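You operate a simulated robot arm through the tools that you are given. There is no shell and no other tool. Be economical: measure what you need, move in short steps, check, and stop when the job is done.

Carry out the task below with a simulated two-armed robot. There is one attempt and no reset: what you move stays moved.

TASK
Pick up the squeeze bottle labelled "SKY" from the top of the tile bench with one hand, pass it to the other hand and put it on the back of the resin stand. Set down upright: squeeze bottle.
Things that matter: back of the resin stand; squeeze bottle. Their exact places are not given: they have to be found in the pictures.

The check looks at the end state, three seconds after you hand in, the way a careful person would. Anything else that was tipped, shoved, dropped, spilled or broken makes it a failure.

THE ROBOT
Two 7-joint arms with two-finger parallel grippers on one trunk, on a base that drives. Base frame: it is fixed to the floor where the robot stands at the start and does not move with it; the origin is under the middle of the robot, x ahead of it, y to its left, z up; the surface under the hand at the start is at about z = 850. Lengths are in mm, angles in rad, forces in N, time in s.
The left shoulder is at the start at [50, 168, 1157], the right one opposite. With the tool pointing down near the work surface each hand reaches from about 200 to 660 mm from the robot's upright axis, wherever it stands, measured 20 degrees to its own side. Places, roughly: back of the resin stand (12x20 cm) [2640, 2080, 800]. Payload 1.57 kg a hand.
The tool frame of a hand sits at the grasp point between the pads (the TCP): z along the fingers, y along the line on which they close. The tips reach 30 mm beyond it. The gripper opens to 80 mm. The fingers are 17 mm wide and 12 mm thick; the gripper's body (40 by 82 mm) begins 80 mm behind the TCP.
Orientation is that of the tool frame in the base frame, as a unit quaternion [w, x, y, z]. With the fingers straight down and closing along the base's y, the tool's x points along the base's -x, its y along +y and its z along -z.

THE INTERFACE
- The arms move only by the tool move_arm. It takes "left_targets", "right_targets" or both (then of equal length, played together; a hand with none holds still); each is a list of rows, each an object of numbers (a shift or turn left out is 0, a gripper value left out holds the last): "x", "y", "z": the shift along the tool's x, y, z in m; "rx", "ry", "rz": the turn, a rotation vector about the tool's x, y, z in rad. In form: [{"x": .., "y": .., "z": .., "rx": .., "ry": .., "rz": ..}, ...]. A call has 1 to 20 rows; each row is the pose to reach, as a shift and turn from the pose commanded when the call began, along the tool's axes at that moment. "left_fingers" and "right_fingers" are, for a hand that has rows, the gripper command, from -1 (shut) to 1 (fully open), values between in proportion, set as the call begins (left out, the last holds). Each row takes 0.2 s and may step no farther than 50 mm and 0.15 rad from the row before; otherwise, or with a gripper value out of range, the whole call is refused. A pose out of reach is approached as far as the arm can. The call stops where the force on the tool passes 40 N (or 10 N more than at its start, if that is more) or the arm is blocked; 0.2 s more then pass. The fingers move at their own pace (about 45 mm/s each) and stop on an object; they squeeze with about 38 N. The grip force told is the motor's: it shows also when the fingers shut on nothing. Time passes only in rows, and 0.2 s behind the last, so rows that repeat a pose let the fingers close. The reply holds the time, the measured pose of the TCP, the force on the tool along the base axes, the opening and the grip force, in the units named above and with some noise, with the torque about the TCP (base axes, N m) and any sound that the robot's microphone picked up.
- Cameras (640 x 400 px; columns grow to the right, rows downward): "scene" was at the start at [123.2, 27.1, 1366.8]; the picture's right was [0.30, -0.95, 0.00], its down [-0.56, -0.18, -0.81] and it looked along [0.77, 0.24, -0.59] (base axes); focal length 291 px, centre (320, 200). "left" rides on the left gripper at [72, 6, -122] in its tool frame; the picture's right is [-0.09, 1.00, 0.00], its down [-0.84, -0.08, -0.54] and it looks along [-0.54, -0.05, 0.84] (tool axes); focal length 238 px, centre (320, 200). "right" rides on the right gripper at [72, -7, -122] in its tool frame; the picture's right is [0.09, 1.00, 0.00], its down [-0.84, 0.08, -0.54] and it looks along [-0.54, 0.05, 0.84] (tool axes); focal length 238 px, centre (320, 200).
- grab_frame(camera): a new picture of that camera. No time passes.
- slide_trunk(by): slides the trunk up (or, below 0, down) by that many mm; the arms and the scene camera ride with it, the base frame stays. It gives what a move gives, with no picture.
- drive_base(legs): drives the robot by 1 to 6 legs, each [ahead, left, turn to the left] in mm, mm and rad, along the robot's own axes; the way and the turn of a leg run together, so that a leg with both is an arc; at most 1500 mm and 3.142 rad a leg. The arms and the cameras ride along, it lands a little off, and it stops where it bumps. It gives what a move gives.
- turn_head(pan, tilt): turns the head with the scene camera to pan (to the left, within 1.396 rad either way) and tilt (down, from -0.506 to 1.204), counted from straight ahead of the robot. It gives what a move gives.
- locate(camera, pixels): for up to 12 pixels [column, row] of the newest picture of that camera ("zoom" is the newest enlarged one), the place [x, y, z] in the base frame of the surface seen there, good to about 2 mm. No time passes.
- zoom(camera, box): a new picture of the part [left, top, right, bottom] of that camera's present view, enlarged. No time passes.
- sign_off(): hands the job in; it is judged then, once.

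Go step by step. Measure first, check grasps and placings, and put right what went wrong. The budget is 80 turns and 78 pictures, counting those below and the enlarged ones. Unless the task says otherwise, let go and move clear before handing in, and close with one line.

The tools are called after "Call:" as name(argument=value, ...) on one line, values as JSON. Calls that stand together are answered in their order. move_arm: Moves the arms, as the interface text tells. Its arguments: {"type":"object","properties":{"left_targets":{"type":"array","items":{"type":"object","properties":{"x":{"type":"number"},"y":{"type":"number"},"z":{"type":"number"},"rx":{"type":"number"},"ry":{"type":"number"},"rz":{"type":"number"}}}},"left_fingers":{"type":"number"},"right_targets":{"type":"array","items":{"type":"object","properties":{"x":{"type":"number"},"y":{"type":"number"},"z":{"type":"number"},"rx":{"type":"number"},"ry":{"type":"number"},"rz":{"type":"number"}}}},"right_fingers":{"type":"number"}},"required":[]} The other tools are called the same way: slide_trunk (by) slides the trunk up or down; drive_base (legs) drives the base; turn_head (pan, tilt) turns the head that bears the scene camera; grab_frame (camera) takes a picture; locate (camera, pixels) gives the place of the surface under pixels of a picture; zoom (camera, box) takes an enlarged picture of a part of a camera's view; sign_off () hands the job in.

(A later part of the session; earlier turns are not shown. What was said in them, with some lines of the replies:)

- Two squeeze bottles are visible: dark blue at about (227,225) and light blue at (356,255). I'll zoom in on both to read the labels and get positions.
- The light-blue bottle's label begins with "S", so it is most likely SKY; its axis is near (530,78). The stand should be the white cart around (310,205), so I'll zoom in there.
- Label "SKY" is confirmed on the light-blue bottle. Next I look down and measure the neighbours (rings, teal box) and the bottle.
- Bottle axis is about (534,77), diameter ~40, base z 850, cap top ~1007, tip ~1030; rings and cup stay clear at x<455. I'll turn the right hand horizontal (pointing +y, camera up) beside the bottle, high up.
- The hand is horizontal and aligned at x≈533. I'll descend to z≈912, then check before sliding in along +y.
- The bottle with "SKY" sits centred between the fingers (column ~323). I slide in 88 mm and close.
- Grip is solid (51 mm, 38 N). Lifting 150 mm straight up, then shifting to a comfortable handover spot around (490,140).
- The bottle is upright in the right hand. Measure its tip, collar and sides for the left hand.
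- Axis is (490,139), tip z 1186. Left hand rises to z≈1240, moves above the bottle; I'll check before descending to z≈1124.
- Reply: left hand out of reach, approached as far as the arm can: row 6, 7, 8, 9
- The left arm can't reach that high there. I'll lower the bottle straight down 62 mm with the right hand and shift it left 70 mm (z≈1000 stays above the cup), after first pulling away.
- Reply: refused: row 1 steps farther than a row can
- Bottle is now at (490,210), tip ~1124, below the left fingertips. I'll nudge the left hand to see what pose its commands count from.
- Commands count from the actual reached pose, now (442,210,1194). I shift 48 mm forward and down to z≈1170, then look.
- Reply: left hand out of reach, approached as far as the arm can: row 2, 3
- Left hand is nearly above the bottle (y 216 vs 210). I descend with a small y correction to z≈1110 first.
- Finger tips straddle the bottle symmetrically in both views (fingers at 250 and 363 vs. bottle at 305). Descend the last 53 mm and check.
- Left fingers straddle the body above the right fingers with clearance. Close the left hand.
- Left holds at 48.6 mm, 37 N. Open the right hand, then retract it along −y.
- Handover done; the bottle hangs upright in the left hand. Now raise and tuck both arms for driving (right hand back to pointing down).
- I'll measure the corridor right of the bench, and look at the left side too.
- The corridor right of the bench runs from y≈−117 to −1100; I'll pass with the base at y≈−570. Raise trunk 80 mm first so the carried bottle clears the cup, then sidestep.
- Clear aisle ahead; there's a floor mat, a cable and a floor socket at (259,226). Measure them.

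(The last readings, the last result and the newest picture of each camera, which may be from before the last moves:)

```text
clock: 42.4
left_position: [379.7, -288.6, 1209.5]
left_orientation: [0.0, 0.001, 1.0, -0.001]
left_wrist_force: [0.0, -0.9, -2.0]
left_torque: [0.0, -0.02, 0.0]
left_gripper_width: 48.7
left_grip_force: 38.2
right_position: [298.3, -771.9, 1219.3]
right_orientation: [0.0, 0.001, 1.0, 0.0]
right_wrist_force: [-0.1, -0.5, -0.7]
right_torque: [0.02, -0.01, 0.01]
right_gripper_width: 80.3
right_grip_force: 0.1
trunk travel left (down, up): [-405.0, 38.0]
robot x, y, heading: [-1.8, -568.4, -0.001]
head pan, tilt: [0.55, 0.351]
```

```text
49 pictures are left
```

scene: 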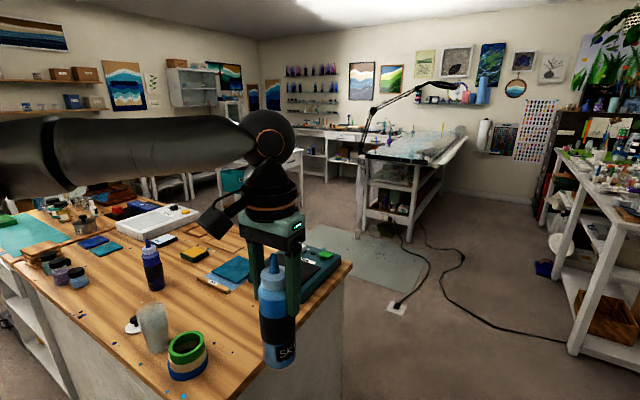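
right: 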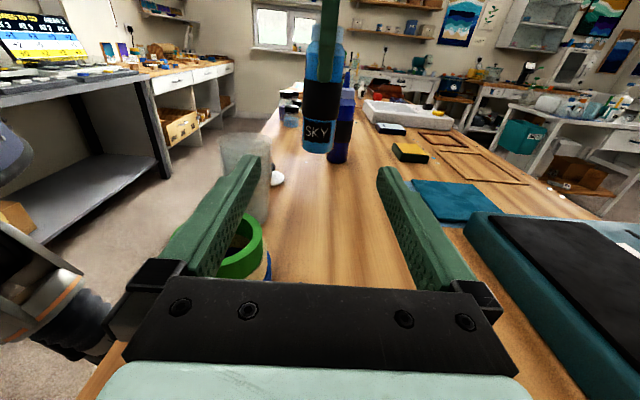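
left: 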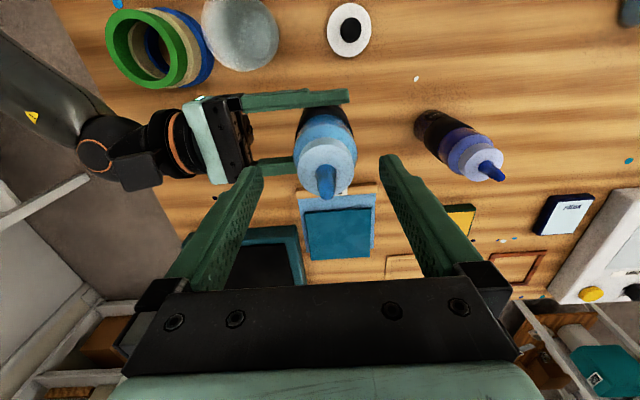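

Free lane: bench ends at x≈1000, socket/cable begins at x≈1860. Drive to x≈1420, then left to y≈350 and look.

Call:
drive_base(legs=[[1420, 0, 0], [0, 920, 0]])

Call:
turn_head(pan=0.9, tilt=0.45)

Call:
grab_frame(camera="scene")

```text
clock: 57.6
left_position: [1819.5, 632.9, 1210.4]
left_orientation: [0.0, 0.001, 1.0, 0.0]
left_wrist_force: [-0.6, -0.1, -2.1]
left_torque: [0.01, -0.04, -0.02]
left_gripper_width: 48.7
left_grip_force: 37.6
right_position: [1736.8, 149.8, 1219.3]
right_orientation: [0.0, 0.002, 1.0, -0.001]
right_wrist_force: [0.4, 0.0, 0.2]
right_torque: [0.0, 0.0, 0.01]
right_gripper_width: 80.0
right_grip_force: 0.0
trunk travel left (down, up): [-405.0, 38.0]
robot x, y, heading: [1436.5, 349.5, -0.004]
head pan, tilt: [0.55, 0.351]
```

```text
clock: 58.4
left_position: [1820.3, 632.0, 1210.8]
left_orientation: [0.0, 0.0, 1.0, 0.001]
left_wrist_force: [0.5, -0.1, -2.4]
left_torque: [0.03, 0.0, -0.03]
left_gripper_width: 49.0
left_grip_force: 38.6
right_position: [1737.3, 151.6, 1219.9]
right_orientation: [0.0, 0.002, 1.0, 0.0]
right_wrist_force: [-0.2, 0.0, -0.4]
right_torque: [0.0, 0.01, -0.04]
right_gripper_width: 80.0
right_grip_force: 0.1
trunk travel left (down, up): [-405.0, 38.0]
robot x, y, heading: [1440.2, 350.8, -0.004]
head pan, tilt: [0.901, 0.45]
```

```text
48 pictures are left
```

scene: 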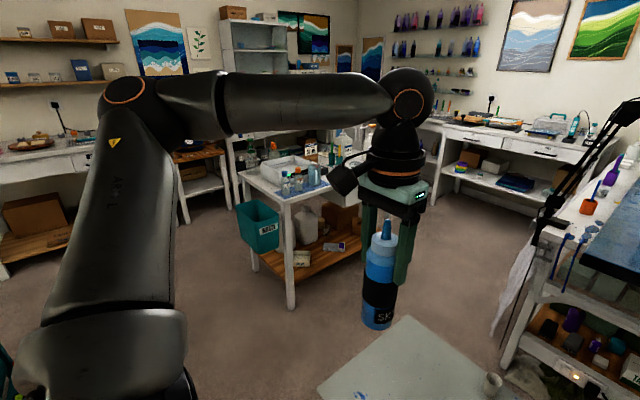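

The stand is at (300,180). Zoom and measure its corners and the free areas.

Call:
zoom(camera="scene", box=[225, 120, 395, 240])

```text
3.33 times, centred on (310, 180) of scene
```

zoom: 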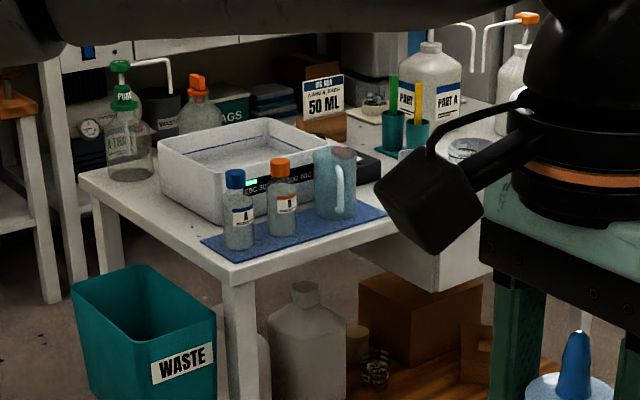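

Call:
locate(camera="zoom", pixels=[[82, 176], [236, 276], [195, 245], [160, 200], [130, 165], [200, 125], [232, 195], [340, 160], [340, 245], [322, 85], [420, 100], [500, 105]])

Call:
drive_base(legs=[[0, 500, 0]])

Call:
turn_head(pan=0.75, tilt=0.45)

Call:
grab_frame(camera="scene")

```text
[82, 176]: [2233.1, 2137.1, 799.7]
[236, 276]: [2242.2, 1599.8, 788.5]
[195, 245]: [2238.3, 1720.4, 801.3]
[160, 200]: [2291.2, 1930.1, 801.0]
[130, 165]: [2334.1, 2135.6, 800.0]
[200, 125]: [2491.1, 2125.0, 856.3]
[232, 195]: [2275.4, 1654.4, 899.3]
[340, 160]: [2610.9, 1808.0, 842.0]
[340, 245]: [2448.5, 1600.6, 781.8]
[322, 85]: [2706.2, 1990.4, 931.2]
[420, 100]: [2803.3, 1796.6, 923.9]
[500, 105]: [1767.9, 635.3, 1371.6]
```

```text
clock: 63.3
left_position: [1822.7, 1130.3, 1209.9]
left_orientation: [-0.001, 0.001, 1.0, 0.0]
left_wrist_force: [0.8, 0.1, -2.0]
left_torque: [-0.02, -0.02, -0.04]
left_gripper_width: 48.7
left_grip_force: 37.8
right_position: [1737.4, 648.3, 1219.9]
right_orientation: [0.0, 0.001, 1.0, 0.0]
right_wrist_force: [0.4, 0.0, -0.2]
right_torque: [0.01, 0.0, 0.04]
right_gripper_width: 80.1
right_grip_force: 0.0
trunk travel left (down, up): [-405.0, 38.0]
robot x, y, heading: [1436.4, 847.6, -0.001]
head pan, tilt: [0.901, 0.45]
```

```text
clock: 64.0
left_position: [1821.7, 1130.4, 1210.1]
left_orientation: [0.001, 0.002, 1.0, 0.0]
left_wrist_force: [-0.9, 0.3, -2.4]
left_torque: [0.01, 0.01, 0.03]
left_gripper_width: 48.4
left_grip_force: 37.9
right_position: [1738.5, 647.9, 1220.1]
right_orientation: [-0.001, 0.002, 1.0, 0.0]
right_wrist_force: [0.4, -0.1, -0.2]
right_torque: [-0.03, -0.02, -0.02]
right_gripper_width: 80.1
right_grip_force: 0.0
trunk travel left (down, up): [-405.0, 38.0]
robot x, y, heading: [1442.2, 846.9, -0.004]
head pan, tilt: [0.75, 0.45]
```

```text
46 pictures are left
```

scene: 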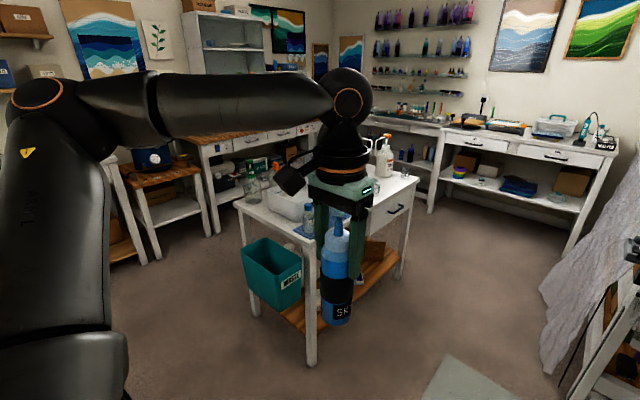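

The stand spans x≈2233–3040, y≈1600–2200, so the back at y≈2080 is best reached from its far (+y) side. Check the space behind it.

Call:
locate(camera="scene", pixels=[[217, 232], [200, 150], [145, 262], [155, 180], [120, 180], [222, 205], [240, 200], [407, 180], [430, 212], [400, 130], [200, 215], [290, 135]])

Call:
drive_base(legs=[[0, 500, 0]])

Call:
turn_head(pan=1.1, tilt=0.5)

Call:
grab_frame(camera="scene")

Call:
turn_head(pan=0.1, tilt=0.5)

Call:
grab_frame(camera="scene")

```text
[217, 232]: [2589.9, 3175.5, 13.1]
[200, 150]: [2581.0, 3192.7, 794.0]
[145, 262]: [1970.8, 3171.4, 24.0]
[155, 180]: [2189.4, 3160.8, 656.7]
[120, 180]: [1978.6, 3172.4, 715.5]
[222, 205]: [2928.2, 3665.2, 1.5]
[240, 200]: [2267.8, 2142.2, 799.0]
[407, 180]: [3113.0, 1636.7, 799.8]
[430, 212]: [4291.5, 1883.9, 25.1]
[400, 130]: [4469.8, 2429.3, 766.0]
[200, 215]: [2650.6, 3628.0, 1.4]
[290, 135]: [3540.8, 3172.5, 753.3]
```

```text
clock: 68.9
left_position: [1822.8, 1632.6, 1210.1]
left_orientation: [0.0, 0.0, 1.0, 0.0]
left_wrist_force: [0.2, -0.7, -2.6]
left_torque: [-0.02, 0.02, -0.03]
left_gripper_width: 48.9
left_grip_force: 37.9
right_position: [1740.3, 1151.7, 1220.8]
right_orientation: [0.0, 0.001, 1.0, -0.001]
right_wrist_force: [1.1, -0.1, -0.4]
right_torque: [-0.02, 0.0, 0.0]
right_gripper_width: 79.8
right_grip_force: 0.1
trunk travel left (down, up): [-405.0, 38.0]
robot x, y, heading: [1442.8, 1354.0, -0.004]
head pan, tilt: [0.75, 0.45]
```

```text
clock: 69.8
left_position: [1821.9, 1632.5, 1210.8]
left_orientation: [0.0, 0.001, 1.0, 0.0]
left_wrist_force: [-0.5, -0.9, -1.9]
left_torque: [-0.01, 0.01, -0.05]
left_gripper_width: 48.6
left_grip_force: 37.8
right_position: [1741.0, 1150.4, 1218.9]
right_orientation: [0.0, 0.001, 1.0, 0.0]
right_wrist_force: [-0.5, -0.8, 0.4]
right_torque: [-0.01, 0.0, -0.03]
right_gripper_width: 80.0
right_grip_force: 0.0
trunk travel left (down, up): [-405.0, 38.0]
robot x, y, heading: [1438.5, 1350.0, 0.002]
head pan, tilt: [1.1, 0.499]
```

```text
45 pictures are left
```

scene: 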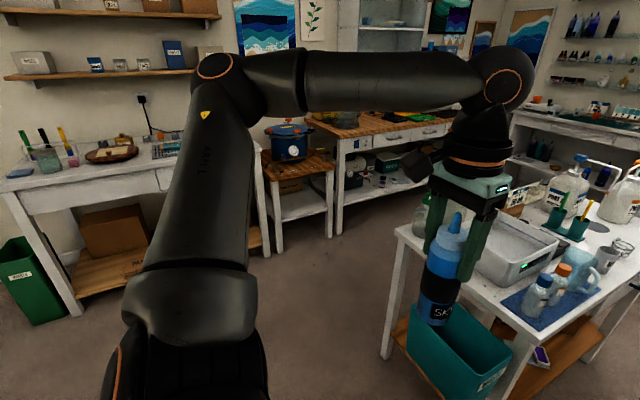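

```text
clock: 71.0
left_position: [1822.5, 1632.2, 1211.4]
left_orientation: [0.001, 0.001, 1.0, 0.0]
left_wrist_force: [0.2, -0.4, -3.0]
left_torque: [0.04, 0.02, 0.0]
left_gripper_width: 48.8
left_grip_force: 37.7
right_position: [1740.6, 1150.8, 1219.1]
right_orientation: [0.0, 0.001, 1.0, 0.0]
right_wrist_force: [0.4, -0.6, 0.9]
right_torque: [-0.01, 0.02, 0.03]
right_gripper_width: 79.9
right_grip_force: 0.0
trunk travel left (down, up): [-405.0, 38.0]
robot x, y, heading: [1444.4, 1351.0, -0.004]
head pan, tilt: [0.099, 0.499]
```

```text
44 pictures are left
```

scene: 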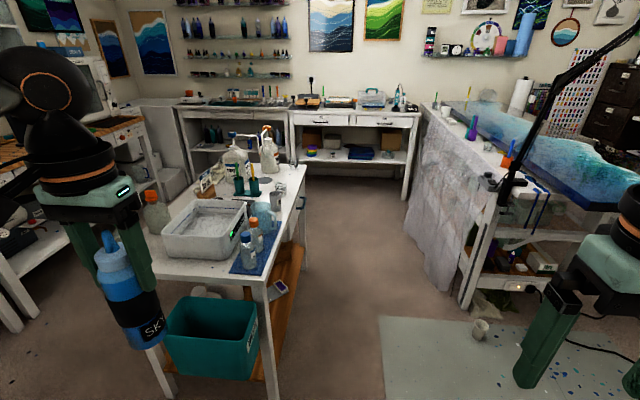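

Behind the stand there's ~970 mm free before the benches at y≈3170. I turn to face −y here, back up to y≈2640, then look before sliding along the stand's back side.

Call:
drive_base(legs=[[0, 0, -1.5708], [-640, 0, 0], [-650, 0, 0]])

Call:
turn_head(pan=0.9, tilt=0.45)

Call:
grab_frame(camera="scene")

```text
clock: 81.7
left_position: [1733.0, 2261.6, 1210.6]
left_orientation: [0.0, 0.709, 0.706, 0.0]
left_wrist_force: [0.2, 0.4, -2.4]
left_torque: [0.01, 0.0, 0.0]
left_gripper_width: 48.7
left_grip_force: 37.6
right_position: [1250.9, 2345.3, 1219.7]
right_orientation: [0.0, 0.709, 0.706, 0.0]
right_wrist_force: [-0.2, 0.6, 0.2]
right_torque: [-0.03, -0.01, 0.02]
right_gripper_width: 79.8
right_grip_force: 0.0
trunk travel left (down, up): [-405.0, 38.0]
robot x, y, heading: [1451.2, 2638.6, -1.577]
head pan, tilt: [0.099, 0.499]
```

```text
clock: 82.8
left_position: [1734.0, 2262.8, 1210.3]
left_orientation: [0.0, 0.708, 0.706, 0.0]
left_wrist_force: [0.6, 0.5, -2.8]
left_torque: [0.02, 0.01, 0.02]
left_gripper_width: 48.5
left_grip_force: 37.9
right_position: [1251.7, 2344.3, 1220.3]
right_orientation: [0.0, 0.709, 0.705, 0.0]
right_wrist_force: [0.0, 0.4, 0.0]
right_torque: [0.01, 0.02, 0.01]
right_gripper_width: 79.8
right_grip_force: 0.0
trunk travel left (down, up): [-405.0, 38.0]
robot x, y, heading: [1454.1, 2643.0, -1.575]
head pan, tilt: [0.901, 0.45]
```

```text
43 pictures are left
```

scene: 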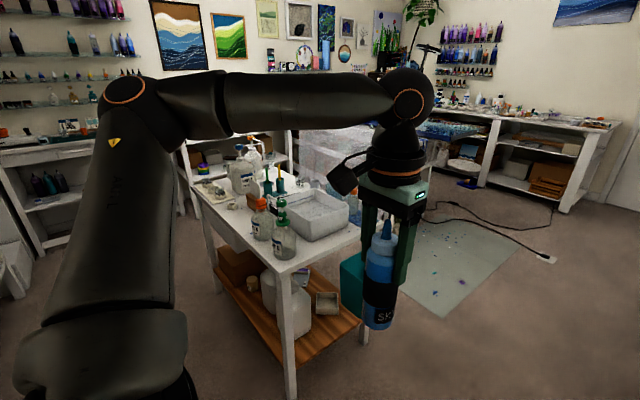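

Good view of the stand's back. Zoom to find free space there and measure.

Call:
zoom(camera="scene", box=[180, 140, 370, 280])

```text
2.86 times, centred on (275, 210) of scene
```

zoom: 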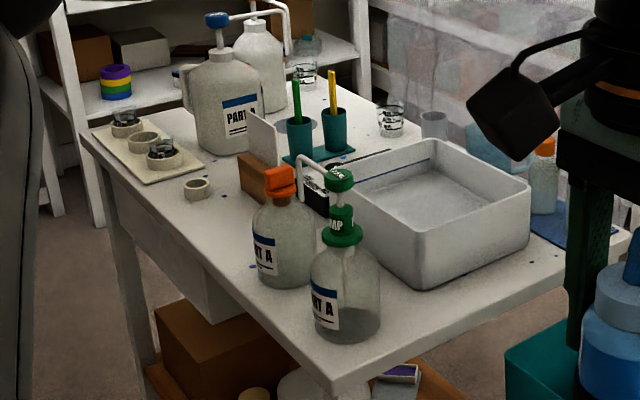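

Call:
locate(camera="zoom", pixels=[[347, 385], [245, 250], [200, 215], [225, 225], [240, 200], [197, 198], [270, 290], [278, 168], [170, 170], [120, 165], [260, 200], [338, 172]])

Call:
locate(camera="zoom", pixels=[[310, 200], [282, 200], [245, 170], [255, 240], [315, 245], [220, 150], [225, 65], [218, 18], [265, 130], [150, 182], [85, 140], [195, 180]])

```text
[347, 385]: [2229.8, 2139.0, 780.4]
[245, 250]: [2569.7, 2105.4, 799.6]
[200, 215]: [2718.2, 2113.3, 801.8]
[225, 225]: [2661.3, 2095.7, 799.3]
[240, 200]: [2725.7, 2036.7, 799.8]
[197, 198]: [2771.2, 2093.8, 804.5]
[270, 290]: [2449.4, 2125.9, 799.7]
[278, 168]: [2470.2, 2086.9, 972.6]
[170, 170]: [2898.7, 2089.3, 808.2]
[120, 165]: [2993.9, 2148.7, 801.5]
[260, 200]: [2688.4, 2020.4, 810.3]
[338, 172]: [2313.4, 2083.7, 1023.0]
```

```text
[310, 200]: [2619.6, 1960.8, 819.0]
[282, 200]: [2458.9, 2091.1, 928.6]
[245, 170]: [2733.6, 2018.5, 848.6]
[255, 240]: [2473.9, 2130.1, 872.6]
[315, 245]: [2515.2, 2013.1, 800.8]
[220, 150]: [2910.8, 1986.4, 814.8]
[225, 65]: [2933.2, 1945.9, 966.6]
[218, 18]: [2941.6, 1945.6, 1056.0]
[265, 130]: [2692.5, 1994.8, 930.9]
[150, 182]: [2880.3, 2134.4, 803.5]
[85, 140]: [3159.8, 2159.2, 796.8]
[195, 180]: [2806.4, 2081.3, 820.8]
```

Free patch: between the orange-cap bottle (x≤2525) and the small cup (x≥2765), y≈2025–2145, so I'll aim for (2640,2084). Slide left ~906 mm along the stand's back, then trunk down 80 mm.

Call:
drive_base(legs=[[0, 460, 0], [0, 446, 0]])

Call:
slide_trunk(by=-80)

Call:
turn_head(pan=0.2, tilt=0.7)

Call:
grab_frame(camera="scene")

```text
clock: 91.5
left_position: [2643.2, 2254.8, 1211.6]
left_orientation: [0.0, 0.71, 0.705, -0.001]
left_wrist_force: [-0.2, 0.3, -1.5]
left_torque: [-0.01, 0.01, 0.01]
left_gripper_width: 48.6
left_grip_force: 37.9
right_position: [2163.0, 2340.4, 1218.9]
right_orientation: [-0.001, 0.71, 0.704, -0.001]
right_wrist_force: [0.4, -0.7, -0.2]
right_torque: [-0.03, -0.01, -0.03]
right_gripper_width: 79.8
right_grip_force: 0.1
trunk travel left (down, up): [-405.0, 38.0]
robot x, y, heading: [2366.5, 2637.3, -1.577]
head pan, tilt: [0.901, 0.45]
```

```text
clock: 92.6
left_position: [2643.1, 2254.8, 1129.8]
left_orientation: [-0.001, 0.71, 0.704, 0.0]
left_wrist_force: [1.0, 0.4, -1.7]
left_torque: [0.0, 0.0, 0.02]
left_gripper_width: 48.8
left_grip_force: 37.5
right_position: [2161.6, 2339.1, 1139.4]
right_orientation: [0.0, 0.71, 0.704, 0.001]
right_wrist_force: [0.1, 0.5, -0.5]
right_torque: [0.01, 0.04, -0.02]
right_gripper_width: 80.0
right_grip_force: 0.1
trunk travel left (down, up): [-325.0, 118.0]
robot x, y, heading: [2367.2, 2634.6, -1.577]
head pan, tilt: [0.901, 0.45]
```

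```text
clock: 93.7
left_position: [2643.0, 2254.6, 1129.9]
left_orientation: [0.001, 0.709, 0.705, 0.001]
left_wrist_force: [0.2, -0.3, -1.8]
left_torque: [0.03, -0.01, -0.03]
left_gripper_width: 48.6
left_grip_force: 37.5
right_position: [2162.0, 2339.8, 1140.0]
right_orientation: [0.001, 0.71, 0.704, -0.001]
right_wrist_force: [0.5, -0.4, 0.1]
right_torque: [0.01, -0.01, 0.0]
right_gripper_width: 79.8
right_grip_force: 0.0
trunk travel left (down, up): [-325.0, 118.0]
robot x, y, heading: [2364.9, 2636.4, -1.578]
head pan, tilt: [0.201, 0.7]
```

```text
41 pictures are left
```

scene: 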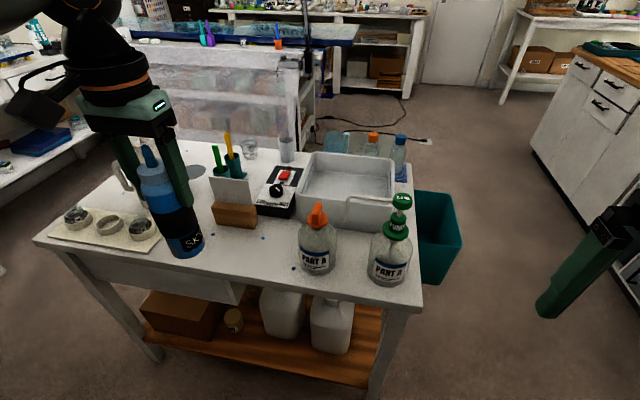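

The bottle hangs above the free patch's edge. Drive 75 mm closer, then extend the arm over the spot at z≈960.

Call:
drive_base(legs=[[75, 0, 0]])

Call:
move_arm(left_targets=[{"x": -0.03, "z": 0.03}, {"x": -0.06, "z": 0.06}, {"x": -0.09, "z": 0.09}, {"x": -0.095, "z": 0.12}, {"x": -0.095, "z": 0.15}, {"x": -0.095, "z": 0.17}, {"x": -0.095, "z": 0.17}])

Call:
zoom(camera="scene", box=[60, 100, 380, 320])

Call:
grab_frame(camera="left")

```text
clock: 94.7
left_position: [2642.3, 2180.2, 1130.0]
left_orientation: [-0.001, 0.709, 0.705, 0.0]
left_wrist_force: [1.5, -0.3, -2.1]
left_torque: [0.01, 0.01, -0.02]
left_gripper_width: 48.7
left_grip_force: 37.8
right_position: [2160.3, 2265.4, 1139.5]
right_orientation: [0.0, 0.71, 0.704, 0.001]
right_wrist_force: [-0.4, -0.3, 0.1]
right_torque: [0.01, 0.0, 0.02]
right_gripper_width: 79.7
right_grip_force: 0.0
trunk travel left (down, up): [-325.0, 118.0]
robot x, y, heading: [2369.3, 2562.7, -1.579]
head pan, tilt: [0.201, 0.7]
```

```text
clock: 96.3
left_position: [2641.7, 2086.5, 959.6]
left_orientation: [0.0, 0.709, 0.705, 0.0]
left_wrist_force: [-0.1, 0.0, -2.5]
left_torque: [0.03, 0.0, 0.0]
left_gripper_width: 48.9
left_grip_force: 38.2
right_position: [2160.9, 2266.3, 1138.8]
right_orientation: [0.0, 0.71, 0.704, 0.0]
right_wrist_force: [-0.2, 0.3, 0.1]
right_torque: [-0.01, 0.01, 0.0]
right_gripper_width: 79.9
right_grip_force: 0.0
trunk travel left (down, up): [-325.0, 118.0]
robot x, y, heading: [2362.9, 2560.9, -1.584]
head pan, tilt: [0.201, 0.7]
```

```text
1.82 times, centred on (220, 210) of scene
```

zoom: 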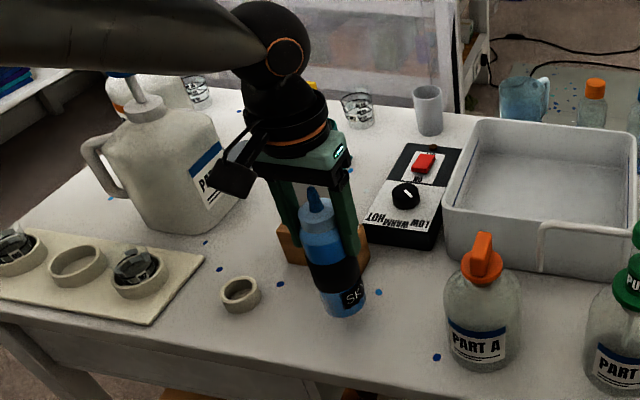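

```text
39 pictures are left
```

left: 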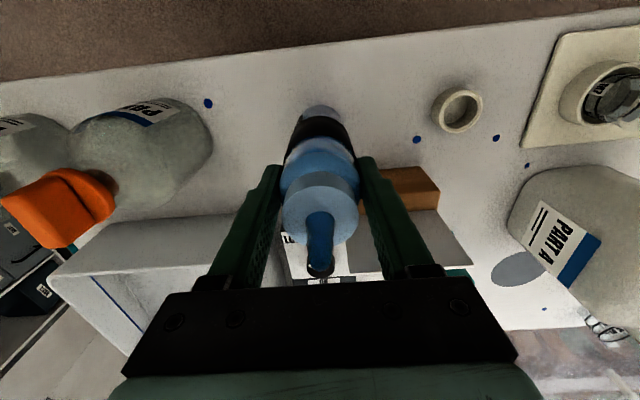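

Spot is clear around: block ahead, small cup and Part A bottle aside. Bottle bottom is at ~832, so lower 29 mm and then in 2 mm steps until contact.

Call:
move_arm(left_targets=[{"z": 0.01}, {"z": 0.02}, {"z": 0.028}, {"z": 0.03}, {"z": 0.031}, {"z": 0.031}])

Call:
zoom(camera="scene", box=[160, 180, 300, 300])

```text
clock: 97.7
left_position: [2642.1, 2085.9, 928.8]
left_orientation: [0.0, 0.71, 0.704, 0.0]
left_wrist_force: [-0.2, 0.9, -3.4]
left_torque: [0.0, -0.01, -0.02]
left_gripper_width: 48.6
left_grip_force: 38.2
right_position: [2162.1, 2265.4, 1139.2]
right_orientation: [0.0, 0.71, 0.704, 0.0]
right_wrist_force: [0.6, 0.8, -0.1]
right_torque: [-0.03, 0.0, 0.02]
right_gripper_width: 79.8
right_grip_force: 0.0
trunk travel left (down, up): [-325.0, 118.0]
robot x, y, heading: [2368.2, 2562.7, -1.582]
head pan, tilt: [0.201, 0.7]
```

```text
3.33 times, centred on (230, 240) of scene
```

zoom: 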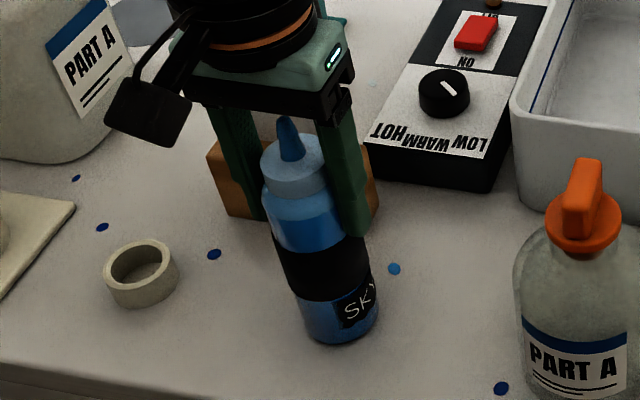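

Almost touching, no contact force yet. Continue in 1 mm steps.

Call:
move_arm(left_targets=[{"z": 0.001}, {"z": 0.002}, {"z": 0.002}])

Call:
locate(camera="zoom", pixels=[[286, 118], [290, 150], [294, 180], [305, 215], [325, 260], [340, 320], [342, 338], [343, 348], [300, 330], [376, 320]])

```text
clock: 98.5
left_position: [2641.6, 2087.1, 926.7]
left_orientation: [0.0, 0.709, 0.705, 0.001]
left_wrist_force: [0.2, 0.0, -1.7]
left_torque: [-0.03, 0.01, 0.0]
left_gripper_width: 48.8
left_grip_force: 37.8
right_position: [2160.8, 2264.2, 1139.6]
right_orientation: [0.0, 0.711, 0.703, 0.001]
right_wrist_force: [0.5, 0.3, 0.0]
right_torque: [0.02, -0.01, -0.02]
right_gripper_width: 80.2
right_grip_force: 0.1
trunk travel left (down, up): [-325.0, 118.0]
robot x, y, heading: [2362.6, 2564.4, -1.575]
head pan, tilt: [0.201, 0.7]
```

```text
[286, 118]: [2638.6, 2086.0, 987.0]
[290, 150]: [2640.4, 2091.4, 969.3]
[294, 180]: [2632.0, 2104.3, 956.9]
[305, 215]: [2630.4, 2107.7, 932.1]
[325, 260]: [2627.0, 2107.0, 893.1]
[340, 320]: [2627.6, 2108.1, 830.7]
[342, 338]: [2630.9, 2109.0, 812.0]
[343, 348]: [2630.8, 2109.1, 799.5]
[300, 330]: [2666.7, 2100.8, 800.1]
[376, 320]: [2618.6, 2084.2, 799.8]
```

The bottle is upright (front surface stays at y≈2107–2109 from top to bottom). Keep lowering gently to contact.

Call:
move_arm(left_targets=[{"z": 0.001}, {"z": 0.002}, {"z": 0.002}])

```text
clock: 99.3
left_position: [2642.2, 2084.7, 926.7]
left_orientation: [0.001, 0.71, 0.705, 0.0]
left_wrist_force: [2.5, 1.5, 11.8]
left_torque: [0.37, -0.31, -0.06]
left_gripper_width: 48.9
left_grip_force: 37.8
right_position: [2161.7, 2267.1, 1139.3]
right_orientation: [0.0, 0.71, 0.704, 0.0]
right_wrist_force: [-0.2, 0.2, -0.3]
right_torque: [-0.01, 0.0, -0.03]
right_gripper_width: 80.1
right_grip_force: 0.1
trunk travel left (down, up): [-325.0, 118.0]
robot x, y, heading: [2363.9, 2558.8, -1.579]
head pan, tilt: [0.201, 0.7]
```

Contact (≈12 N upward). Open the fingers, wait, then raise straight up.

Call:
move_arm(left_targets=[{"z": 0}, {"z": 0}, {"z": 0}, {"z": 0}, {"z": 0}], left_fingers=1)

Call:
move_arm(left_targets=[{"z": -0.02}, {"z": -0.05}, {"z": -0.085}, {"z": -0.12}, {"z": -0.15}, {"z": -0.18}, {"z": -0.19}])

Call:
zoom(camera="scene", box=[120, 140, 340, 300])

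```text
clock: 100.5
left_position: [2641.8, 2087.1, 925.6]
left_orientation: [0.0, 0.709, 0.705, 0.001]
left_wrist_force: [-0.8, 0.8, 0.9]
left_torque: [-0.01, -0.01, -0.01]
left_gripper_width: 80.3
left_grip_force: 0.0
right_position: [2160.4, 2266.2, 1139.4]
right_orientation: [0.0, 0.71, 0.704, -0.001]
right_wrist_force: [0.0, 0.5, 0.4]
right_torque: [-0.01, 0.02, -0.02]
right_gripper_width: 79.8
right_grip_force: 0.1
trunk travel left (down, up): [-325.0, 118.0]
robot x, y, heading: [2360.3, 2563.1, -1.581]
head pan, tilt: [0.201, 0.7]
```

```text
clock: 102.1
left_position: [2641.0, 2086.6, 1117.0]
left_orientation: [0.0, 0.71, 0.705, 0.0]
left_wrist_force: [-0.4, -0.2, 0.0]
left_torque: [0.02, 0.01, 0.02]
left_gripper_width: 80.2
left_grip_force: 0.1
right_position: [2161.5, 2266.3, 1139.8]
right_orientation: [0.0, 0.71, 0.704, 0.0]
right_wrist_force: [0.6, -0.7, 0.1]
right_torque: [-0.01, -0.02, -0.06]
right_gripper_width: 80.0
right_grip_force: 0.0
trunk travel left (down, up): [-325.0, 118.0]
robot x, y, heading: [2361.2, 2568.3, -1.579]
head pan, tilt: [0.201, 0.7]
```

```text
2.50 times, centred on (230, 220) of scene
```

zoom: 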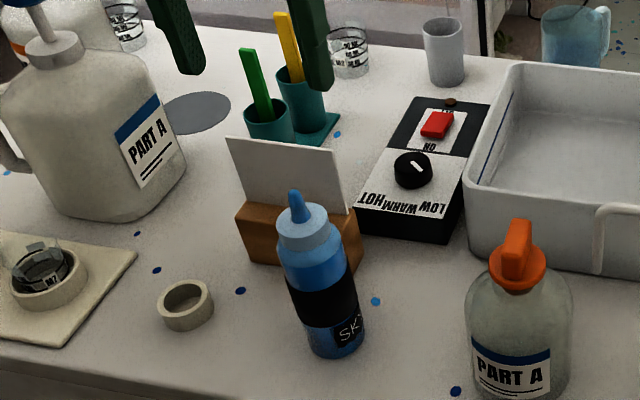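

The bottle stands upright and free at the stand's back, neighbours undisturbed. Pull the hand back clear and verify its position.

Call:
locate(camera="zoom", pixels=[[294, 194], [318, 270], [332, 345], [335, 358]])

Call:
move_arm(left_targets=[{"x": 0.04}, {"x": 0.08}, {"x": 0.12}, {"x": 0.12}])

Call:
grab_frame(camera="scene")

```text
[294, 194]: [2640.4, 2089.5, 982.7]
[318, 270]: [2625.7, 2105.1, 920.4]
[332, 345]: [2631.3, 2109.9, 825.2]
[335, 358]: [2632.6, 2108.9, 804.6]
```

```text
clock: 103.1
left_position: [2642.8, 2205.8, 1115.3]
left_orientation: [0.0, 0.71, 0.704, 0.001]
left_wrist_force: [-0.8, -0.1, 0.6]
left_torque: [0.01, 0.02, -0.01]
left_gripper_width: 79.9
left_grip_force: 0.1
right_position: [2160.4, 2265.9, 1138.5]
right_orientation: [0.0, 0.71, 0.704, 0.0]
right_wrist_force: [-1.0, -0.5, -0.8]
right_torque: [0.02, 0.0, -0.01]
right_gripper_width: 80.0
right_grip_force: 0.0
trunk travel left (down, up): [-325.0, 118.0]
robot x, y, heading: [2364.8, 2564.8, -1.583]
head pan, tilt: [0.201, 0.7]
```

```text
36 pictures are left
```

scene: 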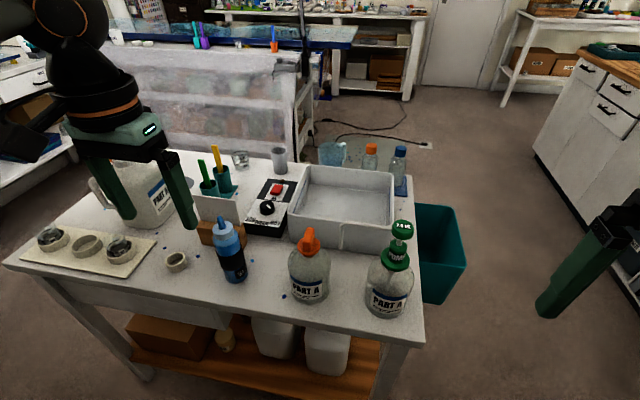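

The bottle at (230,250) stands upright at about (2641,2086) and the hand is clear, so I hand in.

Call:
sign_off()

```text
The job is handed in.
```

I picked up the SKY squeeze bottle with the right hand, passed it to the left in mid-air, and set it upright on the back of the resin stand at about (2641, 2086). Both hands are clear, and nothing else appears to have moved in the last picture.
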